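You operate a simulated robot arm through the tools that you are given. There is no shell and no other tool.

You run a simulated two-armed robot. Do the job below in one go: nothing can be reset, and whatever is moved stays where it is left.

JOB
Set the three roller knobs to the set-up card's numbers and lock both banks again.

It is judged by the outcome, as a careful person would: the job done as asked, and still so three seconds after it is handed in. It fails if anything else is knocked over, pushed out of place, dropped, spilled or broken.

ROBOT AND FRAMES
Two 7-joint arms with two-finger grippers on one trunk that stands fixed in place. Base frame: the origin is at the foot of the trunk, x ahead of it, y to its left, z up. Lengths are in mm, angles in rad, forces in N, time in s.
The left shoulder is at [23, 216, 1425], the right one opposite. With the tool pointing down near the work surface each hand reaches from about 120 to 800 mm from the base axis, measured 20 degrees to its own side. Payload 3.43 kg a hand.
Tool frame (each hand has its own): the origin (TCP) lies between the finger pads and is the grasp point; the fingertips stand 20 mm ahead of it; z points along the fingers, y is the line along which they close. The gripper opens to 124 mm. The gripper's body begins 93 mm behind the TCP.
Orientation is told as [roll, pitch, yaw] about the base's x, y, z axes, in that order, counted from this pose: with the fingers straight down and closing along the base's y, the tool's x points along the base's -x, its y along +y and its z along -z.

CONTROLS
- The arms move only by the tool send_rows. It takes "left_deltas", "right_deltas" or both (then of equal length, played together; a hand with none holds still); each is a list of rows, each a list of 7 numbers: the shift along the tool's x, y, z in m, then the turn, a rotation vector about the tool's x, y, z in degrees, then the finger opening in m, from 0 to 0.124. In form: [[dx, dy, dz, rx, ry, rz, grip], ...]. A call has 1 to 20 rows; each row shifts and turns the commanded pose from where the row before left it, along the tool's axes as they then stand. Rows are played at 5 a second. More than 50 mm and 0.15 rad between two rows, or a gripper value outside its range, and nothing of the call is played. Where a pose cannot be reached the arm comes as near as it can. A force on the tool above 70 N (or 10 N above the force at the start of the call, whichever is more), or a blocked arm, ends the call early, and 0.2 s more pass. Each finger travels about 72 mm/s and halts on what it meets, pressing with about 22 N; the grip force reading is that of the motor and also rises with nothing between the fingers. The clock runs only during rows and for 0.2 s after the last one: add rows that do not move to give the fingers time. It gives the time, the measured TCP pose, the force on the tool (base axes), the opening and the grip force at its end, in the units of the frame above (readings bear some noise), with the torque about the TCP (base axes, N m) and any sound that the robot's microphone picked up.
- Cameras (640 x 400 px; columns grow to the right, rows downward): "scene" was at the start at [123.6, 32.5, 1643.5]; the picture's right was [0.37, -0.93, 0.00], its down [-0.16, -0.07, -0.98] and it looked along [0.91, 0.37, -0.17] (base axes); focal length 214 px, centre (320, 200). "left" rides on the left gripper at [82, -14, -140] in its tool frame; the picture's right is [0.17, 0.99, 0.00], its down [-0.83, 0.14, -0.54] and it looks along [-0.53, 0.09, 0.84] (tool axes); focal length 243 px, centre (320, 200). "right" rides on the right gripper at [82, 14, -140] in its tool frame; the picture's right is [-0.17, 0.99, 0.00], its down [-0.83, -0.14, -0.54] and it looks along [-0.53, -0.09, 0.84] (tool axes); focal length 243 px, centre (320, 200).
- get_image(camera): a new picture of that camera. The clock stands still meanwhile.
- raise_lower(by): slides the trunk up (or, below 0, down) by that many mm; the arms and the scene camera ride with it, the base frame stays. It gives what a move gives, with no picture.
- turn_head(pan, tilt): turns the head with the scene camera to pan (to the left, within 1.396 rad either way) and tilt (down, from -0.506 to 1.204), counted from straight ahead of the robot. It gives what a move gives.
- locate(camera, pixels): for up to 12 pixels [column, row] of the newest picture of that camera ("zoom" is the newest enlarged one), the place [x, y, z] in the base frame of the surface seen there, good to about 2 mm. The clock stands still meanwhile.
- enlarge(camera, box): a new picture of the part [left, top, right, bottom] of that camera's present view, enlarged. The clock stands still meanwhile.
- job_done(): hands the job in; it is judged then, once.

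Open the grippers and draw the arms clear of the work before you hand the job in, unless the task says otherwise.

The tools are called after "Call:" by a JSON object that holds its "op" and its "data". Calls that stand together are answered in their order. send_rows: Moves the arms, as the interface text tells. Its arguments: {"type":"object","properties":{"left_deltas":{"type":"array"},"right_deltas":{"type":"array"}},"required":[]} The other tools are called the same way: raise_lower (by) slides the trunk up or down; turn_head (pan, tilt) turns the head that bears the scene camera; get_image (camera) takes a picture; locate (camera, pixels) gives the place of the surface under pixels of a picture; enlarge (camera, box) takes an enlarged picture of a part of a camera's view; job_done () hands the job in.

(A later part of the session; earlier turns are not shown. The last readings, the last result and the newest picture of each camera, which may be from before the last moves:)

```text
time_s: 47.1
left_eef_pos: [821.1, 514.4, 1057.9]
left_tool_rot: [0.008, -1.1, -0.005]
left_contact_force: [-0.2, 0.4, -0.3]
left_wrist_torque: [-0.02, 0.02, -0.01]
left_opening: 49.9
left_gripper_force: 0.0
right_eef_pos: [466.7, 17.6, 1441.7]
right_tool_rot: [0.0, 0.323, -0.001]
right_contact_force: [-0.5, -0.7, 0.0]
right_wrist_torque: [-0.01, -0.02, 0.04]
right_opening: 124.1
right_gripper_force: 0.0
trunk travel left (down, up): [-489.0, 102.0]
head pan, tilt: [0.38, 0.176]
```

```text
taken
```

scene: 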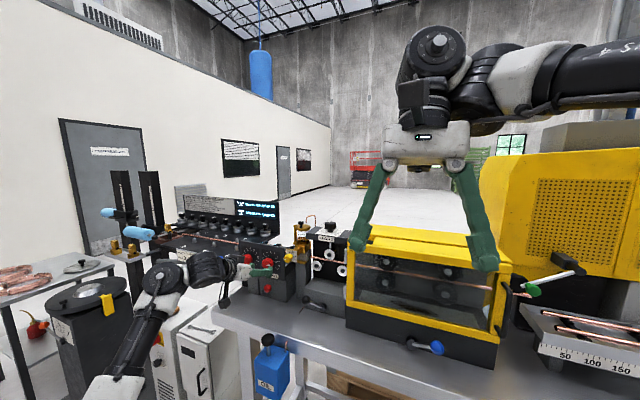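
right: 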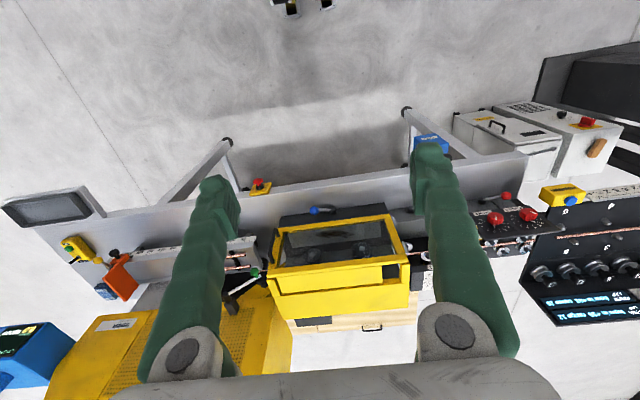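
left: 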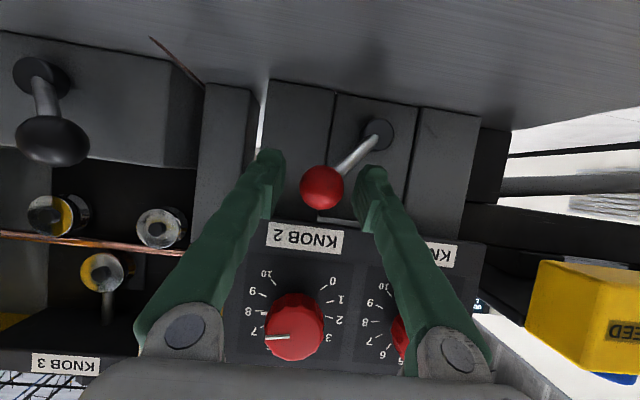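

Straddled. I'll push the lever back toward the left along its arc – first half to upright.

Call:
{"op": "send_rows", "data": {"left_deltas": [[0, 0.007, 0, 0, 0, 0, 0.05], [-0.0057, 0.0058, -0.0029, 0, 0, 0, 0.05], [-0.005, 0.0067, -0.0025, 0, 0, 0, 0.05], [-0.004, 0.0073, -0.002, 0, 0, 0, 0.05], [-0.0032, 0.0079, -0.0016, 0, 0, 0, 0.05], [-0.002, 0.0083, -0.001, 0, 0, 0, 0.05], [-0.0011, 0.0086, -0.0005, 0, 0, 0, 0.05], [0, 0.0086, 0, 0, 0, 0, 0.05], [0, 0, 0, 0, 0, 0, 0.05]]}}

Call:
{"op": "get_image", "data": {"camera": "left"}}

```text
time_s: 49.1
left_eef_pos: [822.0, 573.1, 1081.0]
left_tool_rot: [0.009, -1.101, -0.007]
left_contact_force: [0.4, -0.8, -0.2]
left_wrist_torque: [0.01, 0.01, -0.03]
left_opening: 50.3
left_gripper_force: 0.4
right_eef_pos: [467.1, 17.7, 1441.9]
right_tool_rot: [0.0, 0.324, 0.001]
right_contact_force: [0.3, 0.3, 0.5]
right_wrist_torque: [0.0, -0.01, 0.04]
right_opening: 124.1
right_gripper_force: 0.1
trunk travel left (down, up): [-489.0, 102.0]
head pan, tilt: [0.38, 0.176]
```

```text
taken
```

left: 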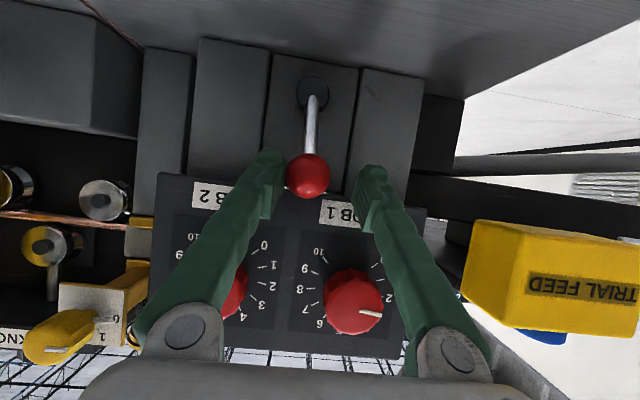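

The lever is upright and moving easily. Continuing down the left side of the arc to its stop.

Call:
{"op": "send_rows", "data": {"left_deltas": [[0.0011, 0.0086, 0.0005, 0, 0, 0, 0.05], [0.002, 0.0083, 0.001, 0, 0, 0, 0.05], [0.0032, 0.0079, 0.0016, 0, 0, 0, 0.05], [0.004, 0.0073, 0.002, 0, 0, 0, 0.05], [0.005, 0.0067, 0.0025, 0, 0, 0, 0.05], [0.0057, 0.0058, 0.0029, 0, 0, 0, 0.05], [0.0031, 0.0025, 0.0016, 0, 0, 0, 0.05], [0, 0, 0, 0, 0, 0, 0.05]]}}

Call:
{"op": "get_image", "data": {"camera": "left"}}

```text
time_s: 50.9
left_eef_pos: [822.7, 620.7, 1054.8]
left_tool_rot: [0.009, -1.101, -0.008]
left_contact_force: [1.2, -2.5, 1.3]
left_wrist_torque: [-0.03, -0.02, 0.0]
left_opening: 51.2
left_gripper_force: 1.0
right_eef_pos: [466.7, 17.3, 1441.8]
right_tool_rot: [0.0, 0.327, 0.001]
right_contact_force: [0.0, -0.2, -0.7]
right_wrist_torque: [0.01, -0.01, -0.01]
right_opening: 124.1
right_gripper_force: 0.1
trunk travel left (down, up): [-489.0, 102.0]
head pan, tilt: [0.38, 0.176]
```

```text
taken
```

left: 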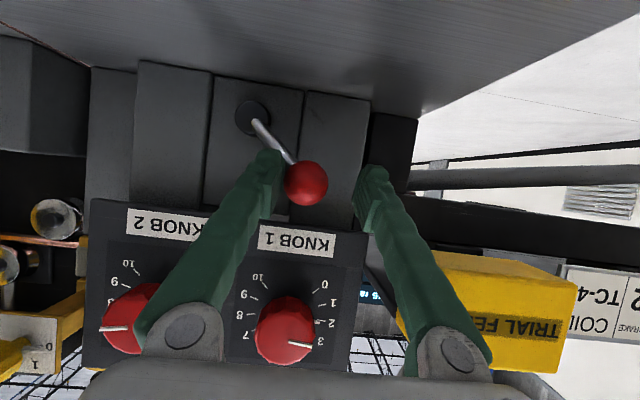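

Nearly at the stop (only ~2.5 N). I'll press on a few more millimetres so it is firmly home, then check the ball position.

Call:
{"op": "send_rows", "data": {"left_deltas": [[0.0022, 0.0025, 0.0011, 0, 0, 0, 0.05], [0.0022, 0.0025, 0.0011, 0, 0, 0, 0.05], [0.0018, 0.002, 0.0009, 0, 0, 0, 0.05], [0, 0, 0, 0, 0, 0, 0.05]]}}

Call:
{"op": "get_image", "data": {"camera": "left"}}

Call:
{"op": "locate", "data": {"camera": "left", "pixels": [[306, 184], [252, 118]]}}

```text
time_s: 51.9
left_eef_pos: [821.5, 623.7, 1050.2]
left_tool_rot: [0.009, -1.103, -0.01]
left_contact_force: [2.8, -13.5, 5.2]
left_wrist_torque: [-0.25, -0.1, -0.12]
left_opening: 57.9
left_gripper_force: 7.4
right_eef_pos: [466.2, 15.6, 1441.2]
right_tool_rot: [0.003, 0.324, 0.002]
right_contact_force: [0.1, 0.6, 0.6]
right_wrist_torque: [0.0, 0.0, 0.02]
right_opening: 124.1
right_gripper_force: 0.0
trunk travel left (down, up): [-489.0, 102.0]
head pan, tilt: [0.38, 0.176]
```

```text
taken
```

left: 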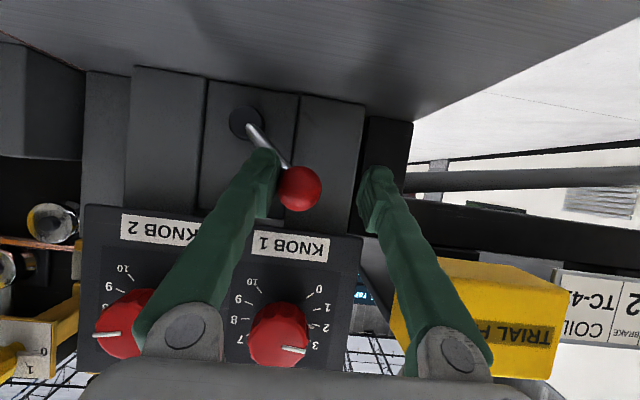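

```text
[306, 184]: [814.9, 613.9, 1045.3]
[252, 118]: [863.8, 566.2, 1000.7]
```

13 N against the stop: the red lever is fully home. I'll ease off, open and retract along the tool axis in steps.

Call:
{"op": "send_rows", "data": {"left_deltas": [[0, -0.006, 0, 0, 0, 0, 0.06], [0, 0, 0, 0, 0, 0, 0.064], [0, 0, -0.015, 0, 0, 0, 0.064], [0, 0, -0.02, 0, 0, 0, 0.064], [0, 0, -0.02, 0, 0, 0, 0.064], [0, 0, 0, 0, 0, 0, 0.064]]}}

Call:
{"op": "get_image", "data": {"camera": "left"}}

Call:
{"op": "get_image", "data": {"camera": "scene"}}

```text
time_s: 53.3
left_eef_pos: [769.8, 621.7, 1072.1]
left_tool_rot: [0.006, -1.102, -0.003]
left_contact_force: [0.6, -0.4, -0.1]
left_wrist_torque: [0.0, 0.0, -0.01]
left_opening: 63.8
left_gripper_force: 0.0
right_eef_pos: [466.6, 19.7, 1441.0]
right_tool_rot: [-0.001, 0.324, 0.0]
right_contact_force: [0.1, 0.0, 0.4]
right_wrist_torque: [-0.01, -0.01, 0.0]
right_opening: 123.7
right_gripper_force: 0.0
trunk travel left (down, up): [-489.0, 102.0]
head pan, tilt: [0.38, 0.176]
```

```text
taken
```

left: 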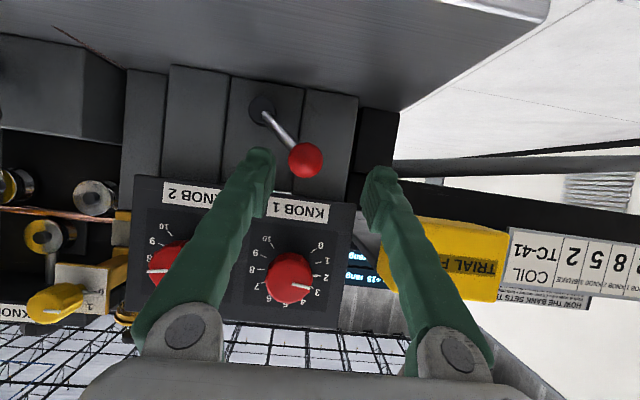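

```text
taken
```

scene: 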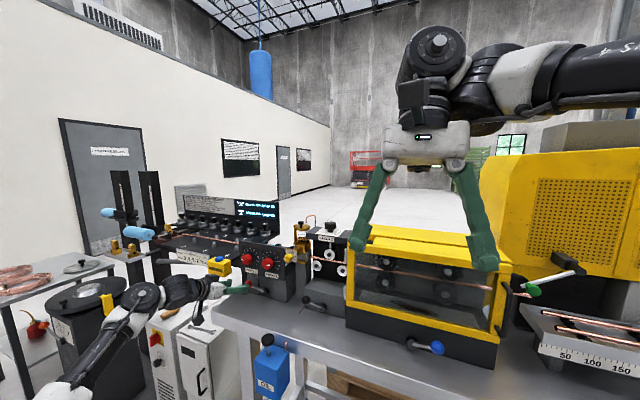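

The red lever stands at its original locked position. Now I traverse right toward the black lever, staying in front of the panel and above the oil can.

Call:
{"op": "send_rows", "data": {"left_deltas": [[-0.013, -0.0284, -0.0089, 0, 0, 0, 0.06], [-0.013, -0.0284, -0.0089, 0, 0, 0, 0.06], [-0.013, -0.0284, -0.0089, 0, 0, 0, 0.06], [-0.013, -0.0284, -0.0089, 0, 0, 0, 0.06], [-0.013, -0.0284, -0.0089, 0, 0, 0, 0.06], [0, 0, 0, 0, 0, 0, 0.06]]}}

Call:
{"op": "get_image", "data": {"camera": "scene"}}

```text
time_s: 54.7
left_eef_pos: [761.1, 479.4, 1151.1]
left_tool_rot: [0.007, -1.101, -0.003]
left_contact_force: [0.3, 0.1, 0.1]
left_wrist_torque: [-0.03, 0.02, -0.01]
left_opening: 60.0
left_gripper_force: 0.0
right_eef_pos: [465.9, 17.9, 1441.1]
right_tool_rot: [0.0, 0.324, 0.001]
right_contact_force: [0.5, 0.2, 0.0]
right_wrist_torque: [-0.01, 0.0, 0.01]
right_opening: 124.1
right_gripper_force: 0.0
trunk travel left (down, up): [-489.0, 102.0]
head pan, tilt: [0.38, 0.176]
```

```text
taken
```

scene: 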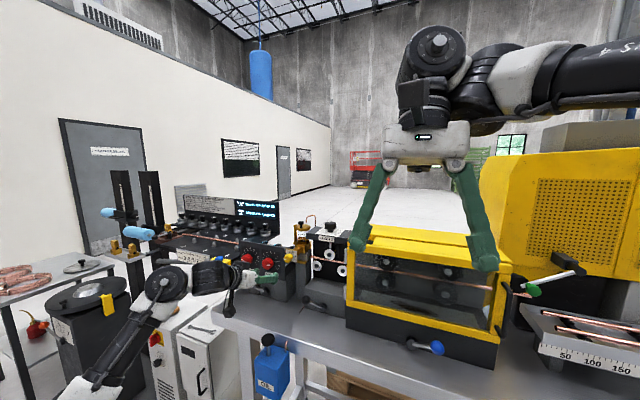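

Tracking well with a stable elbow. Continuing to y≈340.

Call:
{"op": "send_rows", "data": {"left_deltas": [[0.0022, -0.028, 0, 0, 0, 0, 0.06], [0.0022, -0.028, 0, 0, 0, 0, 0.06], [0.0022, -0.028, 0, 0, 0, 0, 0.06], [0.0022, -0.028, 0, 0, 0, 0, 0.06], [0.0022, -0.028, 0, 0, 0, 0, 0.06], [0, 0, 0, 0, 0, 0, 0.06]]}}

Call:
{"op": "get_image", "data": {"camera": "scene"}}

Call:
{"op": "get_image", "data": {"camera": "left"}}

```text
time_s: 56.1
left_eef_pos: [758.0, 340.5, 1138.1]
left_tool_rot: [0.009, -1.101, -0.006]
left_contact_force: [0.9, 0.0, -0.3]
left_wrist_torque: [0.01, -0.01, 0.01]
left_opening: 60.1
left_gripper_force: 0.0
right_eef_pos: [467.4, 19.4, 1440.6]
right_tool_rot: [0.001, 0.322, 0.0]
right_contact_force: [-0.3, -0.1, -0.3]
right_wrist_torque: [0.02, -0.01, 0.01]
right_opening: 123.8
right_gripper_force: 0.0
trunk travel left (down, up): [-489.0, 102.0]
head pan, tilt: [0.38, 0.176]
```

```text
taken
```

scene: 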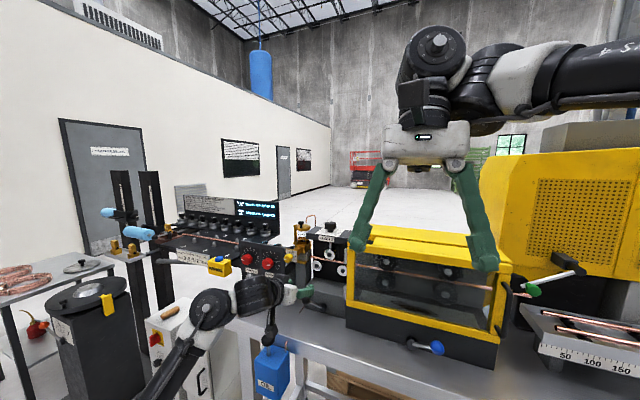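

```text
taken
```

left: 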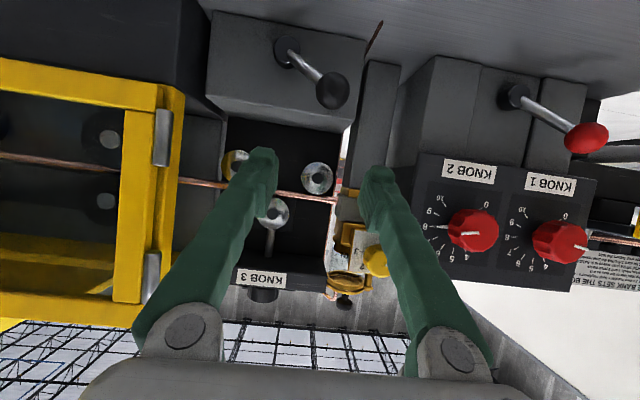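

Good. I'll locate the black ball, hub and the guard's hinge edge, which is near where the lever will swing.

Call:
{"op": "locate", "data": {"camera": "left", "pixels": [[332, 90], [288, 50], [310, 68], [163, 140], [175, 100], [152, 270], [215, 60], [205, 25], [240, 100], [375, 40], [378, 22], [365, 60]]}}

Call:
{"op": "enlarge", "data": {"camera": "left", "box": [140, 0, 420, 175]}}

```text
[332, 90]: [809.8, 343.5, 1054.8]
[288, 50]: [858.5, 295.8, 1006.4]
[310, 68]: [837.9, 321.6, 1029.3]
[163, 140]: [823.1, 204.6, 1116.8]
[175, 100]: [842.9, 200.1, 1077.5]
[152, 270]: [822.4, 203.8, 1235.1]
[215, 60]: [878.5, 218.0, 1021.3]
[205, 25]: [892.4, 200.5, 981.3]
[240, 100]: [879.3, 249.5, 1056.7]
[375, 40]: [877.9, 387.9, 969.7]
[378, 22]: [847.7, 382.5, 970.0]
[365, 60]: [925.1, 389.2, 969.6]
```

```text
2.29 times, centred on (280, 88) of left
```

zoom: 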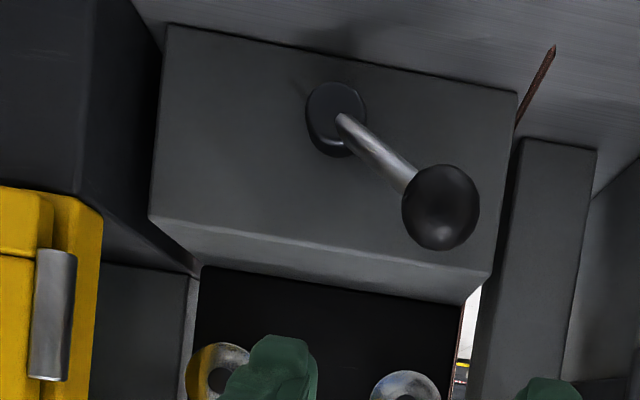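

The guard's edge is at y≈204, z≥1077, so there's enough room below it. Black ball centre ≈(828, 343, 1050). Moving down to pre-approach.

Call:
{"op": "send_rows", "data": {"left_deltas": [[0.0156, 0.0008, 0.009, 0, 0, 0, 0.06], [0.0156, 0.0008, 0.009, 0, 0, 0, 0.06], [0.0156, 0.0008, 0.009, 0, 0, 0, 0.06], [0, 0, 0, 0, 0, 0, 0.06]]}}

Call:
{"op": "get_image", "data": {"camera": "left"}}

Call:
{"op": "enlarge", "data": {"camera": "scene", "box": [180, 250, 360, 400]}}

```text
time_s: 57.1
left_eef_pos: [760.4, 339.9, 1086.3]
left_tool_rot: [0.007, -1.1, -0.008]
left_contact_force: [-0.7, 0.4, -0.3]
left_wrist_torque: [-0.01, -0.03, 0.0]
left_opening: 60.0
left_gripper_force: 0.0
right_eef_pos: [466.6, 16.7, 1441.5]
right_tool_rot: [0.0, 0.326, 0.001]
right_contact_force: [0.3, -0.4, 0.6]
right_wrist_torque: [0.02, 0.0, 0.03]
right_opening: 124.1
right_gripper_force: 0.1
trunk travel left (down, up): [-489.0, 102.0]
head pan, tilt: [0.38, 0.176]
```

```text
taken
```

left: 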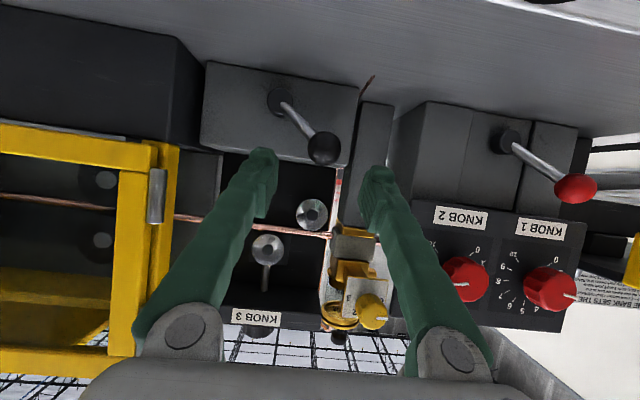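

```text
2.67 times, centred on (270, 325) of scene
```

zoom: 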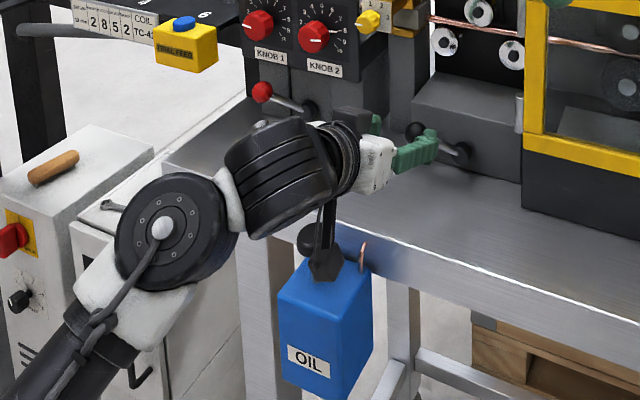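

The wrist camera passes near the oil can's knob and spout, so I'll check those heights.

Call:
{"op": "locate", "data": {"camera": "zoom", "pixels": [[308, 240], [310, 226], [364, 243], [362, 262], [325, 260], [325, 270], [327, 215], [350, 275], [345, 125]]}}

```text
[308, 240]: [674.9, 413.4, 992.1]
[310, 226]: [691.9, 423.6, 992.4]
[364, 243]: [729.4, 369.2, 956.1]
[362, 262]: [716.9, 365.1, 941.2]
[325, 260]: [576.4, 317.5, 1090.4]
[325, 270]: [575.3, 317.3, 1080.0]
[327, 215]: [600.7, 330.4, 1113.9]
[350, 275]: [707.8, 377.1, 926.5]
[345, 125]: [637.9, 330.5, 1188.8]
```

The oil can tops out near z≈1000 at y≈413; camera bottom will be ~1045 at y≈317, fine. Advancing onto the black ball.

Call:
{"op": "send_rows", "data": {"left_deltas": [[0, 0.001, 0.02, 0, 0, 0, 0.06], [0, 0.001, 0.02, 0, 0, 0, 0.06], [0, 0.001, 0.014, 0, 0, 0, 0.06], [0, 0, 0.012, 0, 0, 0, 0.06], [0, 0, 0, 0, 0, 0, 0.046], [0, 0, 0, 0, 0, 0, 0.046]]}}

Call:
{"op": "get_image", "data": {"camera": "left"}}

```text
time_s: 58.5
left_eef_pos: [817.8, 344.4, 1057.3]
left_tool_rot: [0.007, -1.101, -0.006]
left_contact_force: [0.0, 0.1, -0.3]
left_wrist_torque: [0.01, -0.02, 0.0]
left_opening: 46.0
left_gripper_force: 0.1
right_eef_pos: [466.9, 18.9, 1441.3]
right_tool_rot: [0.0, 0.322, -0.001]
right_contact_force: [0.4, -0.4, 0.5]
right_wrist_torque: [-0.02, -0.02, 0.04]
right_opening: 124.1
right_gripper_force: 0.0
trunk travel left (down, up): [-489.0, 102.0]
head pan, tilt: [0.38, 0.176]
```

```text
taken
```

left: 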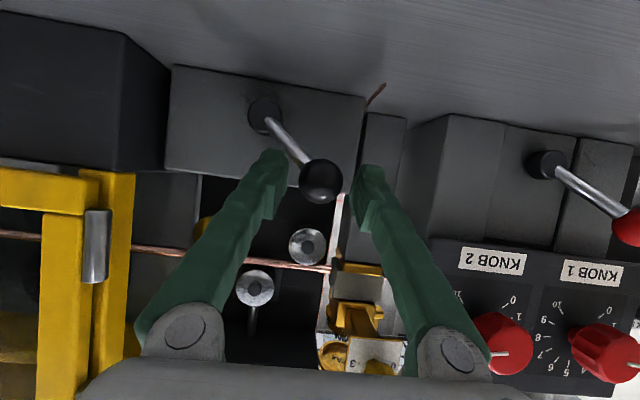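

Straddled. Pushing the black lever right along the arc to upright first.

Call:
{"op": "send_rows", "data": {"left_deltas": [[0, -0.005, 0, 0, 0, 0, 0.046], [-0.0057, -0.0058, -0.0029, 0, 0, 0, 0.046], [-0.005, -0.0067, -0.0025, 0, 0, 0, 0.046], [-0.004, -0.0073, -0.002, 0, 0, 0, 0.046], [-0.0032, -0.0079, -0.0016, 0, 0, 0, 0.046], [-0.002, -0.0083, -0.001, 0, 0, 0, 0.046], [-0.0011, -0.0086, -0.0005, 0, 0, 0, 0.046], [0, -0.0086, 0, 0, 0, 0, 0.046], [0, 0, 0, 0, 0, 0, 0.046]]}}

Call:
{"op": "get_image", "data": {"camera": "left"}}

```text
time_s: 60.5
left_eef_pos: [818.3, 286.5, 1078.9]
left_tool_rot: [0.008, -1.101, -0.007]
left_contact_force: [0.5, -0.1, 0.5]
left_wrist_torque: [0.01, -0.02, -0.01]
left_opening: 45.7
left_gripper_force: 0.2
right_eef_pos: [467.5, 18.3, 1442.0]
right_tool_rot: [0.001, 0.324, 0.001]
right_contact_force: [-0.2, -0.4, 0.6]
right_wrist_torque: [0.0, -0.03, 0.03]
right_opening: 123.7
right_gripper_force: 0.0
trunk travel left (down, up): [-489.0, 102.0]
head pan, tilt: [0.38, 0.176]
```

```text
taken
```

left: 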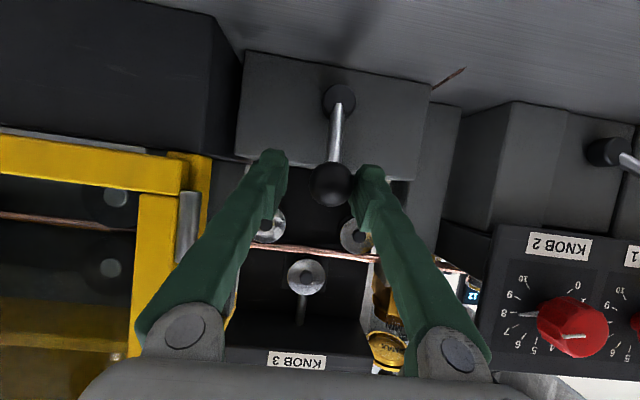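

Upright. For clearance from the guard I'll narrow the fork to 38 mm and continue to the right stop.

Call:
{"op": "send_rows", "data": {"left_deltas": [[0, -0.003, 0, 0, 0, 0, 0.038], [0.0011, -0.0086, 0.0005, 0, 0, 0, 0.038], [0.002, -0.0083, 0.001, 0, 0, 0, 0.038], [0.0032, -0.0079, 0.0016, 0, 0, 0, 0.038], [0.004, -0.0073, 0.002, 0, 0, 0, 0.038], [0, 0, 0, 0, 0, 0, 0.038]]}}

Call:
{"op": "get_image", "data": {"camera": "left"}}

```text
time_s: 61.9
left_eef_pos: [820.0, 250.7, 1067.8]
left_tool_rot: [0.009, -1.102, -0.005]
left_contact_force: [0.2, 0.4, -0.7]
left_wrist_torque: [0.0, 0.0, 0.02]
left_opening: 37.9
left_gripper_force: 0.0
right_eef_pos: [466.6, 19.7, 1442.0]
right_tool_rot: [-0.001, 0.326, 0.001]
right_contact_force: [-0.3, 0.4, -0.6]
right_wrist_torque: [0.01, -0.04, 0.0]
right_opening: 123.8
right_gripper_force: 0.0
trunk travel left (down, up): [-489.0, 102.0]
head pan, tilt: [0.38, 0.176]
```

```text
taken
```

left: 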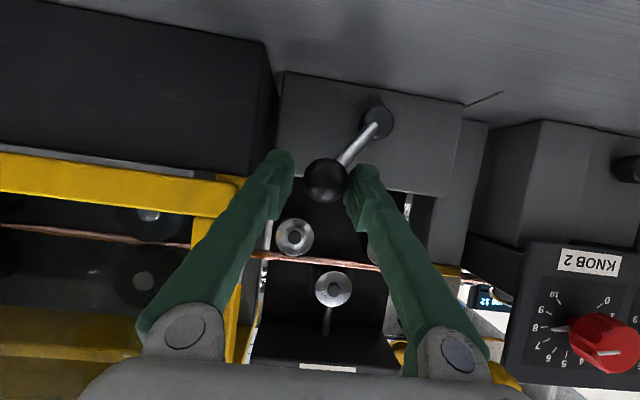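

I'll check the clearance between the right fingertip and the guard's black base near (275,130).

Call:
{"op": "locate", "data": {"camera": "left", "pixels": [[326, 180], [378, 122], [265, 60], [262, 130], [225, 182], [278, 165], [215, 240], [240, 150]]}}

Call:
{"op": "enlarge", "data": {"camera": "left", "box": [180, 40, 420, 230]}}

Call:
{"op": "enlarge", "data": {"camera": "scene", "box": [250, 250, 370, 340]}}

```text
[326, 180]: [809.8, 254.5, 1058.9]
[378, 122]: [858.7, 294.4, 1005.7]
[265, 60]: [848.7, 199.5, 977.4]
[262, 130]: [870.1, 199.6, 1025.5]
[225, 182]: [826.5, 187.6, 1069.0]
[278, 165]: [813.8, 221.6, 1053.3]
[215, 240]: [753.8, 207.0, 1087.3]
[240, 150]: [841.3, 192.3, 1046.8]
```

```text
2.11 times, centred on (300, 135) of left
```

zoom: 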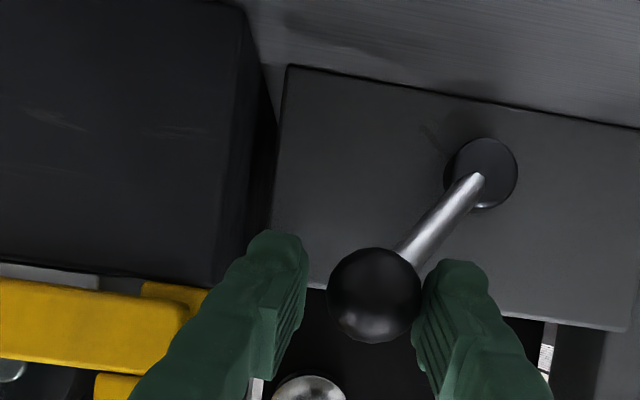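

```text
4.44 times, centred on (310, 295) of scene
```

zoom: 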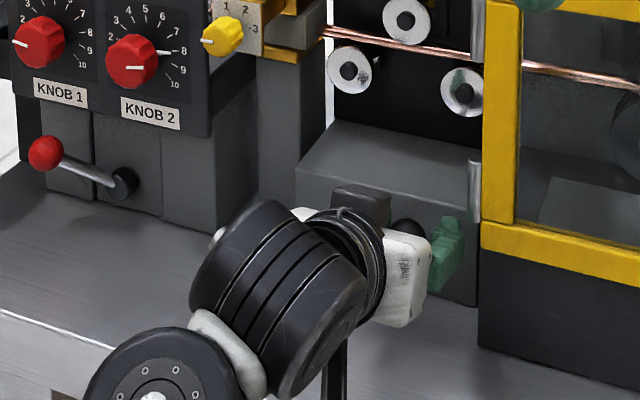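

Clearances: finger outer face at y≈222 versus the guard at ≤205. About 8 mm of lever travel remains; finishing the push to the stop.

Call:
{"op": "send_rows", "data": {"left_deltas": [[0.004, -0.005, 0.002, 0, 0, 0, 0.038], [0.0045, -0.0045, 0.0023, 0, 0, 0, 0.038], [0.0018, -0.002, 0.001, 0, 0, 0, 0.038], [0, 0, 0, 0, 0, 0, 0.038]]}}

Call:
{"op": "get_image", "data": {"camera": "left"}}

```text
time_s: 62.9
left_eef_pos: [820.2, 242.3, 1056.4]
left_tool_rot: [0.005, -1.102, -0.001]
left_contact_force: [2.3, 12.4, 3.3]
left_wrist_torque: [0.1, 0.0, 0.09]
left_opening: 44.8
left_gripper_force: 5.4
right_eef_pos: [467.1, 20.0, 1441.5]
right_tool_rot: [0.0, 0.323, -0.001]
right_contact_force: [0.7, -0.7, -0.4]
right_wrist_torque: [-0.05, 0.02, 0.01]
right_opening: 124.4
right_gripper_force: 0.1
trunk travel left (down, up): [-489.0, 102.0]
head pan, tilt: [0.38, 0.176]
```

```text
taken
```

left: 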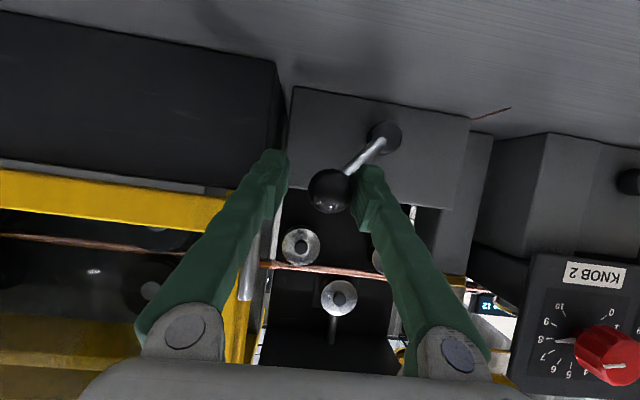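

Stop reached (12 N): second bank should be unlocked. Easing off and retracting 60 mm.

Call:
{"op": "send_rows", "data": {"left_deltas": [[0, 0.004, 0, 0, 0, 0, 0.044], [0, 0, -0.01, 0, 0, 0, 0.044], [0, 0, -0.015, 0, 0, 0, 0.044], [0, 0.002, -0.02, 0, 0, 0, 0.05], [0, 0.002, -0.02, 0, 0, 0, 0.055], [0, 0, 0, 0, 0, 0, 0.055]]}}

Call:
{"op": "get_image", "data": {"camera": "left"}}

Call:
{"op": "get_image", "data": {"camera": "scene"}}

```text
time_s: 64.3
left_eef_pos: [760.7, 247.8, 1085.9]
left_tool_rot: [0.008, -1.1, -0.007]
left_contact_force: [0.1, 0.4, 0.8]
left_wrist_torque: [-0.03, 0.0, 0.01]
left_opening: 55.0
left_gripper_force: 0.1
right_eef_pos: [466.9, 18.5, 1442.5]
right_tool_rot: [0.001, 0.323, 0.0]
right_contact_force: [-0.4, 0.5, -0.4]
right_wrist_torque: [-0.01, 0.02, 0.0]
right_opening: 123.7
right_gripper_force: 0.0
trunk travel left (down, up): [-489.0, 102.0]
head pan, tilt: [0.38, 0.176]
```

```text
taken
```

left: 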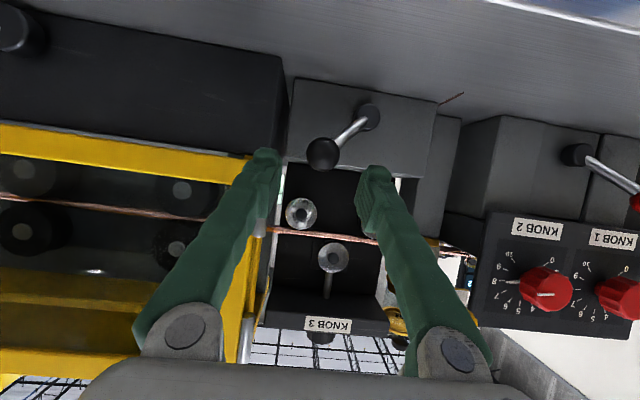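

```text
taken
```

scene: 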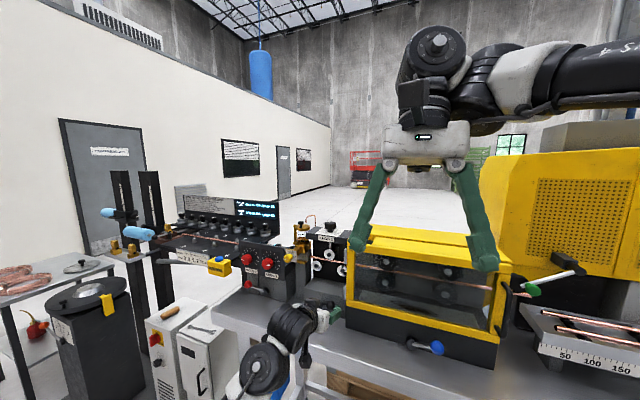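

Now study knob 3 from above with the scene camera.

Call:
{"op": "enlarge", "data": {"camera": "scene", "box": [308, 210, 358, 246]}}

Call:
{"op": "locate", "data": {"camera": "zoom", "pixels": [[320, 170], [290, 160], [350, 160], [320, 230]]}}

```text
11.11 times, centred on (333, 228) of scene
```

zoom: 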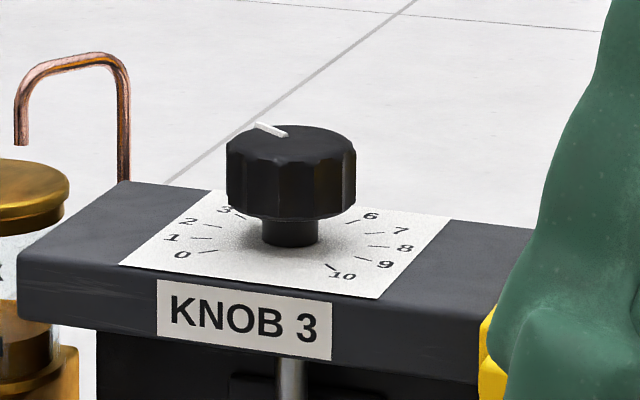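

```text
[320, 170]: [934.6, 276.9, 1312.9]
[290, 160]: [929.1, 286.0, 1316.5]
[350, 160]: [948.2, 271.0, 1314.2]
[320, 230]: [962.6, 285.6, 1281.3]
```

Its cap line points far-left (around 3.5–4). I'll check what the right wrist camera sees of it from where it hangs.

Call:
{"op": "get_image", "data": {"camera": "right"}}

```text
taken
```

right: 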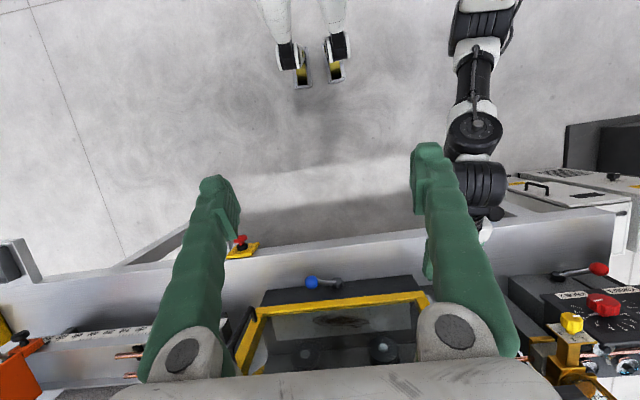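

The right camera can't see it. I'll raise the left hand straight up to z≈1390 in front of knob 3 to get a better look.

Call:
{"op": "send_rows", "data": {"left_deltas": [[-0.0267, 0.0035, -0.0136, 0, 0, 0, 0.07], [-0.0267, 0.0035, -0.0136, 0, 0, 0, 0.07], [-0.0267, 0.0035, -0.0136, 0, 0, 0, 0.07], [-0.0267, 0.0035, -0.0136, 0, 0, 0, 0.07], [-0.0267, 0.0035, -0.0136, 0, 0, 0, 0.07], [0, 0, 0, 0, 0, 0, 0.07]]}}

Call:
{"op": "get_image", "data": {"camera": "scene"}}

```text
time_s: 65.7
left_eef_pos: [760.0, 263.8, 1235.6]
left_tool_rot: [0.006, -1.101, -0.005]
left_contact_force: [0.9, -0.8, 0.3]
left_wrist_torque: [-0.01, -0.02, -0.03]
left_opening: 70.1
left_gripper_force: 0.1
right_eef_pos: [467.3, 19.1, 1442.6]
right_tool_rot: [0.001, 0.324, -0.001]
right_contact_force: [0.2, -0.6, 0.0]
right_wrist_torque: [-0.01, 0.04, 0.02]
right_opening: 123.9
right_gripper_force: 0.0
trunk travel left (down, up): [-489.0, 102.0]
head pan, tilt: [0.38, 0.176]
```

```text
taken
```

scene: 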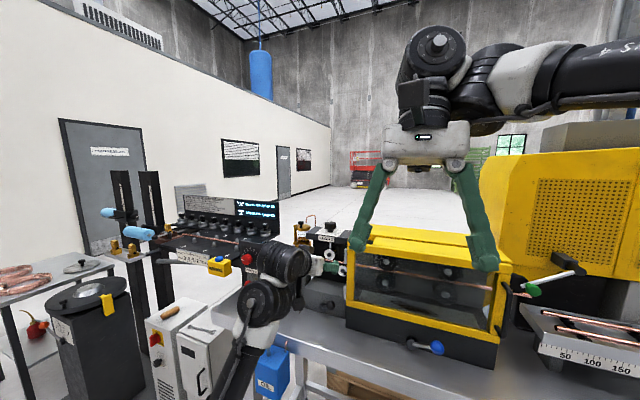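

Tracking well. Five more rows upward.

Call:
{"op": "send_rows", "data": {"left_deltas": [[-0.0267, 0.0035, -0.0136, 0, 0, 0, 0.07], [-0.0267, 0.0035, -0.0136, 0, 0, 0, 0.07], [-0.0267, 0.0035, -0.0136, 0, 0, 0, 0.07], [-0.0267, 0.0035, -0.0136, 0, 0, 0, 0.07], [-0.0267, 0.0035, -0.0136, 0, 0, 0, 0.07], [0, 0, 0, 0, 0, 0, 0.07]]}}

Call:
{"op": "get_image", "data": {"camera": "scene"}}

Call:
{"op": "get_image", "data": {"camera": "left"}}

```text
time_s: 67.1
left_eef_pos: [761.4, 282.5, 1386.0]
left_tool_rot: [0.009, -1.099, -0.004]
left_contact_force: [0.5, 0.1, 0.0]
left_wrist_torque: [0.0, 0.01, 0.0]
left_opening: 70.1
left_gripper_force: 0.0
right_eef_pos: [467.1, 18.9, 1442.1]
right_tool_rot: [0.0, 0.325, -0.001]
right_contact_force: [-0.2, 0.6, -0.3]
right_wrist_torque: [0.01, 0.02, 0.0]
right_opening: 123.7
right_gripper_force: 0.0
trunk travel left (down, up): [-489.0, 102.0]
head pan, tilt: [0.38, 0.176]
```

```text
taken
```

scene: 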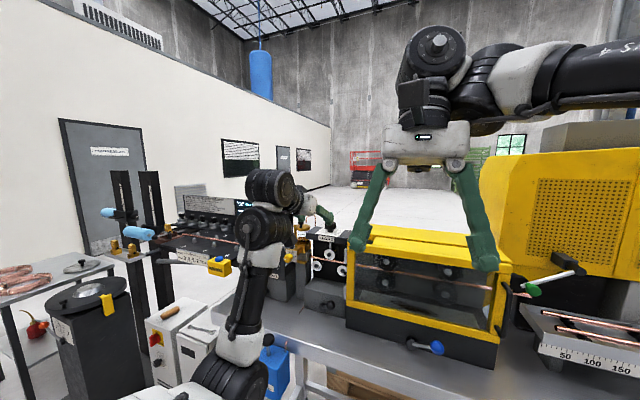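

```text
taken
```

left: 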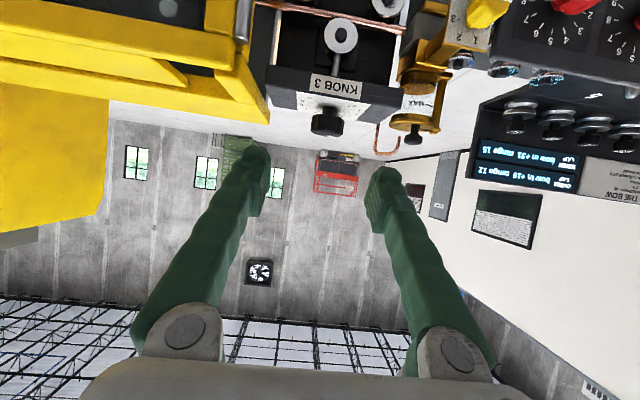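

Now pitch the tool down (to about −0.5 rad) while rising, to look down on knob 3's dial.

Call:
{"op": "send_rows", "data": {"left_deltas": [[-0.008, 0, -0.006, 0, 6.9, 0, 0.07], [-0.008, 0, -0.006, 0, 6.9, 0, 0.07], [-0.008, 0, -0.008, 0, 6.9, 0, 0.07], [-0.008, 0, -0.008, 0, 6.9, 0, 0.07], [-0.006, 0, -0.008, 0, 6.9, 0, 0.07], [0, 0, 0, 0, 0, 0, 0.07]]}}

Call:
{"op": "get_image", "data": {"camera": "scene"}}

Call:
{"op": "get_image", "data": {"camera": "left"}}

```text
time_s: 67.8
left_eef_pos: [762.1, 281.6, 1407.9]
left_tool_rot: [0.004, -0.886, -0.003]
left_contact_force: [30.7, -1.7, -7.3]
left_wrist_torque: [0.06, -0.25, 0.39]
left_opening: 70.0
left_gripper_force: 0.0
left hand out of reach, approached as far as the arm can: row 3
right_eef_pos: [467.8, 17.4, 1441.8]
right_tool_rot: [0.002, 0.325, 0.0]
right_contact_force: [0.0, -0.1, 0.3]
right_wrist_torque: [-0.05, 0.01, 0.03]
right_opening: 124.1
right_gripper_force: 0.1
trunk travel left (down, up): [-489.0, 102.0]
head pan, tilt: [0.38, 0.176]
stopped in row 3 (left hand): the force on the tool passed its limit at 121 N (the readings are from after the stop); the commanded pose is now the measured one
```

```text
taken
```

scene: 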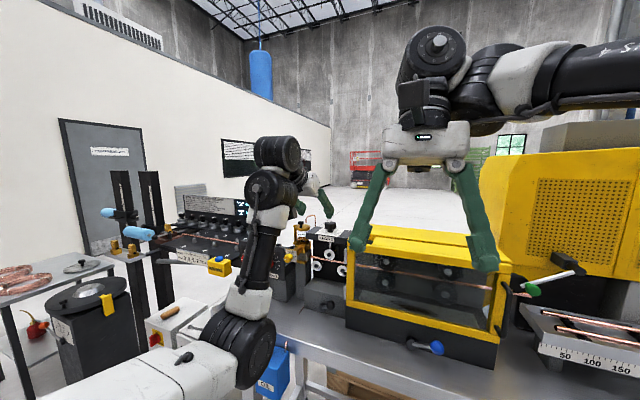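

```text
taken
```

left: 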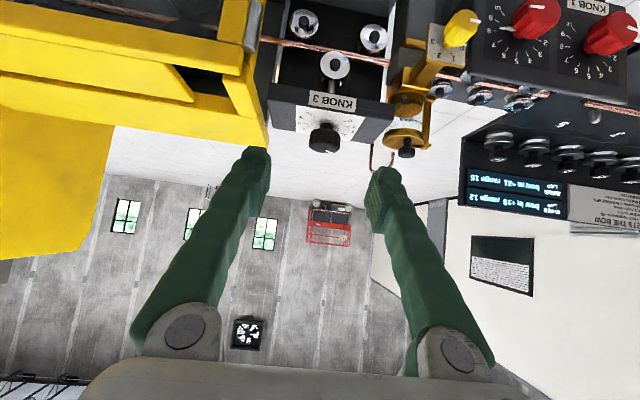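

The tool hit 121 N – most likely the wrist camera meeting its own forearm in this folded posture. I'll undo that pitch change first.

Call:
{"op": "send_rows", "data": {"left_deltas": [[0, 0, 0, 0, -4, 0, 0.07], [0.004, 0, 0.003, 0, -5, 0, 0.07], [0.004, 0, 0.005, 0, -3, 0, 0.07], [0, 0, 0, 0, 0, 0, 0.07]]}}

Call:
{"op": "enlarge", "data": {"camera": "scene", "box": [180, 110, 380, 400]}}

```text
time_s: 68.8
left_eef_pos: [763.7, 280.8, 1398.6]
left_tool_rot: [0.007, -1.095, -0.004]
left_contact_force: [0.3, 0.5, -0.6]
left_wrist_torque: [-0.01, -0.02, 0.0]
left_opening: 70.0
left_gripper_force: 0.0
right_eef_pos: [467.2, 17.8, 1441.9]
right_tool_rot: [0.0, 0.325, 0.001]
right_contact_force: [0.0, 0.2, 0.9]
right_wrist_torque: [-0.01, -0.01, -0.01]
right_opening: 124.0
right_gripper_force: 0.0
trunk travel left (down, up): [-489.0, 102.0]
head pan, tilt: [0.38, 0.176]
```

```text
1.38 times, centred on (280, 255) of scene
```

zoom: 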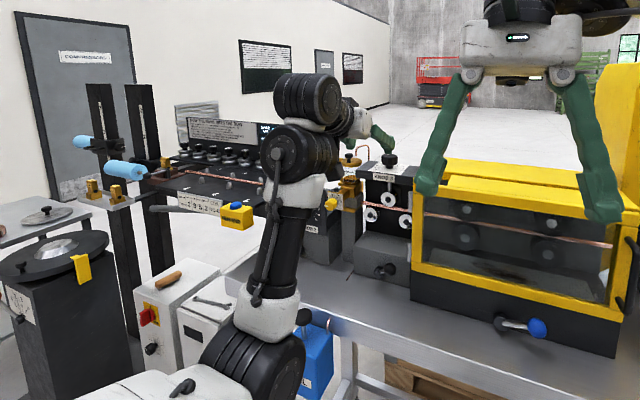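

Contact is gone. I'll raise the trunk 90 mm, which opens the elbow for work at knob 3's height and lifts the scene camera too.

Call:
{"op": "raise_lower", "data": {"by": 90}}

Call:
{"op": "enlarge", "data": {"camera": "scene", "box": [300, 220, 372, 265]}}

Call:
{"op": "get_image", "data": {"camera": "scene"}}

Call:
{"op": "get_image", "data": {"camera": "left"}}

```text
time_s: 70.0
left_eef_pos: [766.6, 280.9, 1484.3]
left_tool_rot: [0.006, -1.09, -0.002]
left_contact_force: [0.3, -1.2, -0.2]
left_wrist_torque: [-0.02, -0.04, 0.01]
left_opening: 70.3
left_gripper_force: 0.0
right_eef_pos: [479.6, -8.1, 1550.9]
right_tool_rot: [0.059, 0.317, -0.022]
right_contact_force: [-0.4, 1.1, -1.4]
right_wrist_torque: [-0.02, 0.11, 0.01]
right_opening: 123.7
right_gripper_force: 0.1
trunk travel left (down, up): [-579.0, 12.0]
head pan, tilt: [0.38, 0.176]
```

```text
8.89 times, centred on (336, 242) of scene
```

zoom: 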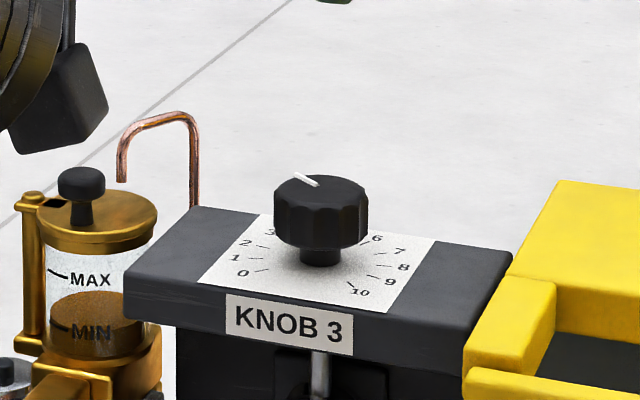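

```text
taken
```

scene: 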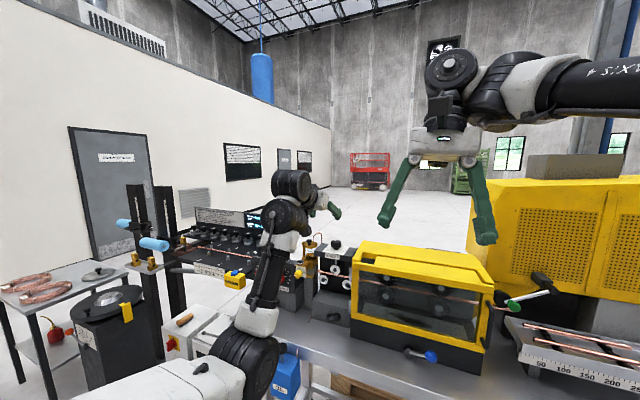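

```text
taken
```

left: 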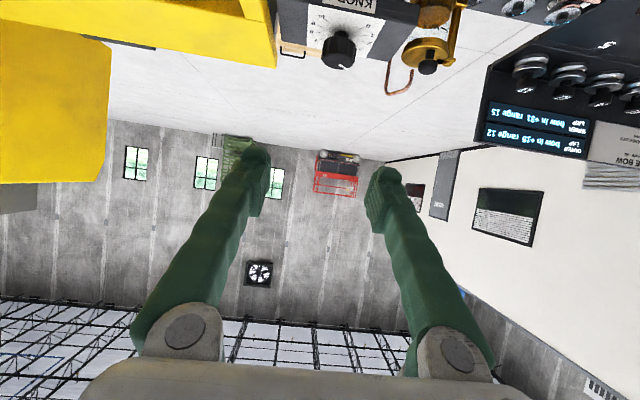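

The left camera now sees knob 3 at (338,48). Zooming there.

Call:
{"op": "enlarge", "data": {"camera": "left", "box": [290, 0, 400, 75]}}

Call:
{"op": "locate", "data": {"camera": "zoom", "pixels": [[290, 290], [230, 130], [370, 160]]}}

```text
5.33 times, centred on (345, 38) of left
```

zoom: 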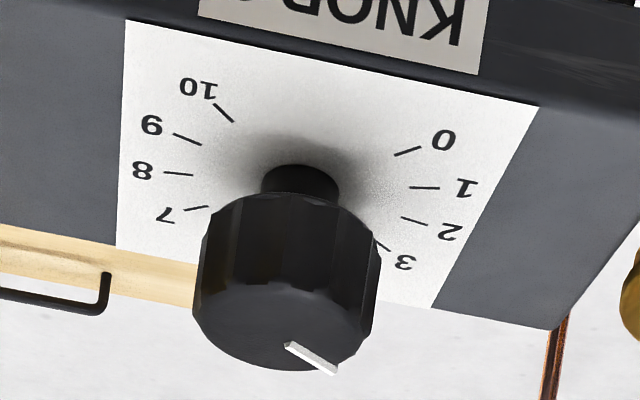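

```text
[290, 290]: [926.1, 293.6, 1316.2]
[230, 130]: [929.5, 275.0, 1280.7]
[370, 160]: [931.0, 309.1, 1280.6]
```

Clear view. Locating ticks and the cap line.

Call:
{"op": "locate", "data": {"camera": "zoom", "pixels": [[224, 113], [407, 151], [188, 139], [425, 188], [179, 174], [413, 220], [197, 209], [288, 347], [333, 371], [283, 305], [310, 358]]}}

```text
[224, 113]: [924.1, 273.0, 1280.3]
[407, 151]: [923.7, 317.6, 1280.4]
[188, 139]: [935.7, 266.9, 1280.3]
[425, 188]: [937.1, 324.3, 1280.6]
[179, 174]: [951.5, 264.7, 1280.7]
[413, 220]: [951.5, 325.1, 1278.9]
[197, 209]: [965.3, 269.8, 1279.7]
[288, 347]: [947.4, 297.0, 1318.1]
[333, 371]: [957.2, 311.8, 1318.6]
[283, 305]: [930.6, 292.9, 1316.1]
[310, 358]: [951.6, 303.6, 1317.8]
```

Knob 3's axis is at (945.5, 295) and its line reads ≈3.0, so it needs about +54° clockwise from above. I'll check the heights of the neighbouring oiler, copper tube and guard before planning the swing.

Call:
{"op": "enlarge", "data": {"camera": "scene", "box": [300, 220, 372, 265]}}

Call:
{"op": "locate", "data": {"camera": "zoom", "pixels": [[81, 180], [122, 165], [160, 116], [195, 150], [195, 200], [30, 195], [550, 200], [480, 330], [300, 178], [318, 185], [320, 195], [340, 225]]}}

```text
8.89 times, centred on (336, 242) of scene
```

zoom: 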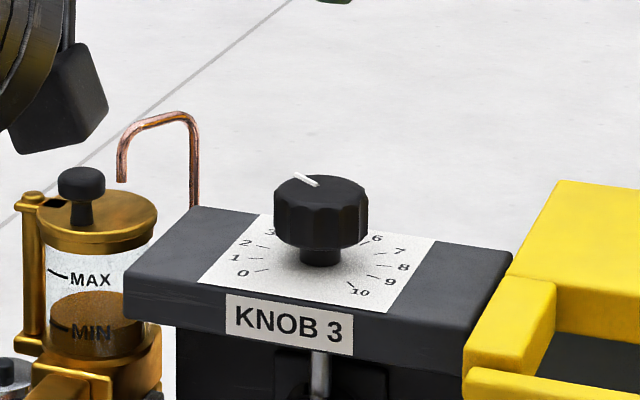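

```text
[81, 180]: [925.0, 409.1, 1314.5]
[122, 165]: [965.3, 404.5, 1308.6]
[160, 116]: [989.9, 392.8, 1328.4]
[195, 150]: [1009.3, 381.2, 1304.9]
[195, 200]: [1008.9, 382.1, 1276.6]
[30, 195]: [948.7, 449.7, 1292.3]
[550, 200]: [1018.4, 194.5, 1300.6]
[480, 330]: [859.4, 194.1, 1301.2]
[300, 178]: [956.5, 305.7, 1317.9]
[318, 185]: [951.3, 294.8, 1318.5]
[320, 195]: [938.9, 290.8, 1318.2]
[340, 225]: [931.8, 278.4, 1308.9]
```

Oiler top is z≈1318 at y≈409, tube top ≈1330, guard top ≈1301 — all below the gripper body's path. Moving forward and down to a point above and before knob 3.

Call:
{"op": "send_rows", "data": {"left_deltas": [[0.0054, -0.0012, 0.026, 0, 0, 0, 0.07], [0.0054, -0.0012, 0.026, 0, 0, 0, 0.07], [0.0054, -0.0012, 0.026, 0, 0, 0, 0.07], [0.0054, -0.0012, 0.026, 0, 0, 0, 0.07], [0, 0, 0, 0, 0, 0, 0.07]]}}

Call:
{"op": "get_image", "data": {"camera": "scene"}}

```text
time_s: 71.2
left_eef_pos: [848.4, 277.0, 1421.5]
left_tool_rot: [0.006, -1.094, -0.004]
left_contact_force: [-0.5, -0.1, 0.4]
left_wrist_torque: [-0.01, -0.04, -0.03]
left_opening: 70.0
left_gripper_force: 0.0
right_eef_pos: [480.5, -7.6, 1546.6]
right_tool_rot: [0.051, 0.322, -0.028]
right_contact_force: [-0.2, 0.3, -0.3]
right_wrist_torque: [0.03, -0.04, 0.0]
right_opening: 124.0
right_gripper_force: 0.1
trunk travel left (down, up): [-579.0, 12.0]
head pan, tilt: [0.38, 0.176]
```

```text
taken
```

scene: 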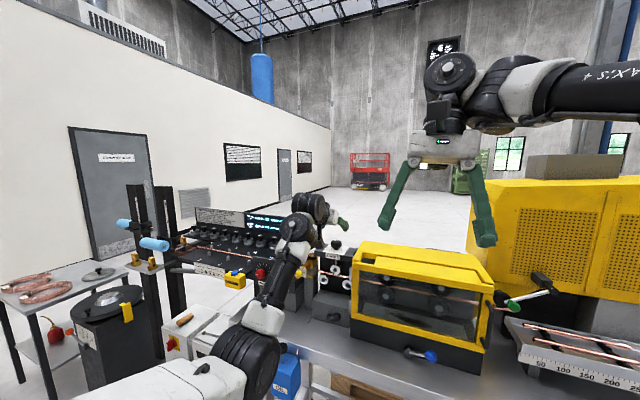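

Tracking well. Now pitch to ≈−0.9 and yaw +27° in small steps.

Call:
{"op": "send_rows", "data": {"left_deltas": [[0, 0, 0, 0, 5.5, 0, 0.07], [0, 0, 0, 0, 5.5, 0, 0.07], [0, 0, 0, -5.3, 0, -4.2, 0.07], [0, 0, 0, -5.3, 0, -4.2, 0.07], [0, 0, 0, -5.3, 0, -4.2, 0.07], [0, 0, 0, -5.3, 0, -4.2, 0.07], [0, 0, 0, 0, 0, 0, 0.07]]}}

Call:
{"op": "get_image", "data": {"camera": "scene"}}

Call:
{"op": "get_image", "data": {"camera": "left"}}

```text
time_s: 72.8
left_eef_pos: [846.6, 277.2, 1421.1]
left_tool_rot: [0.0, -0.903, 0.475]
left_contact_force: [0.1, 0.4, 0.6]
left_wrist_torque: [0.04, 0.0, 0.0]
left_opening: 70.2
left_gripper_force: 0.0
right_eef_pos: [481.0, -7.6, 1543.6]
right_tool_rot: [0.044, 0.327, -0.033]
right_contact_force: [-0.2, 0.5, -0.3]
right_wrist_torque: [0.01, 0.04, 0.0]
right_opening: 123.8
right_gripper_force: 0.0
trunk travel left (down, up): [-579.0, 12.0]
head pan, tilt: [0.38, 0.176]
```

```text
taken
```

scene: 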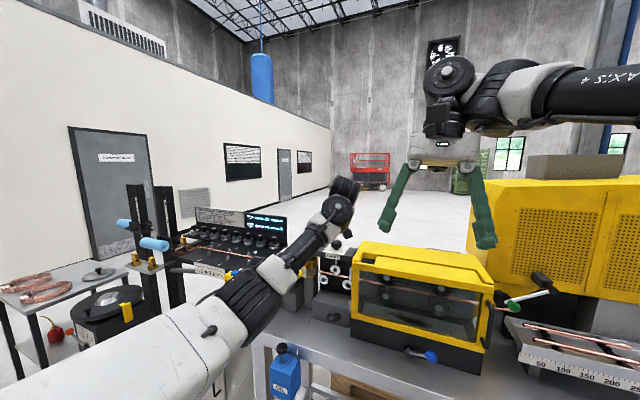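

```text
taken
```

left: 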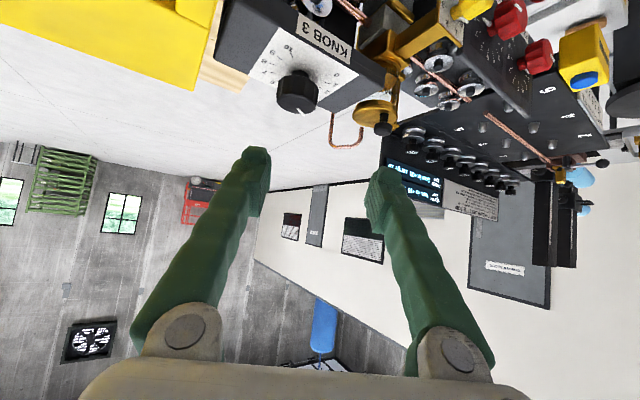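

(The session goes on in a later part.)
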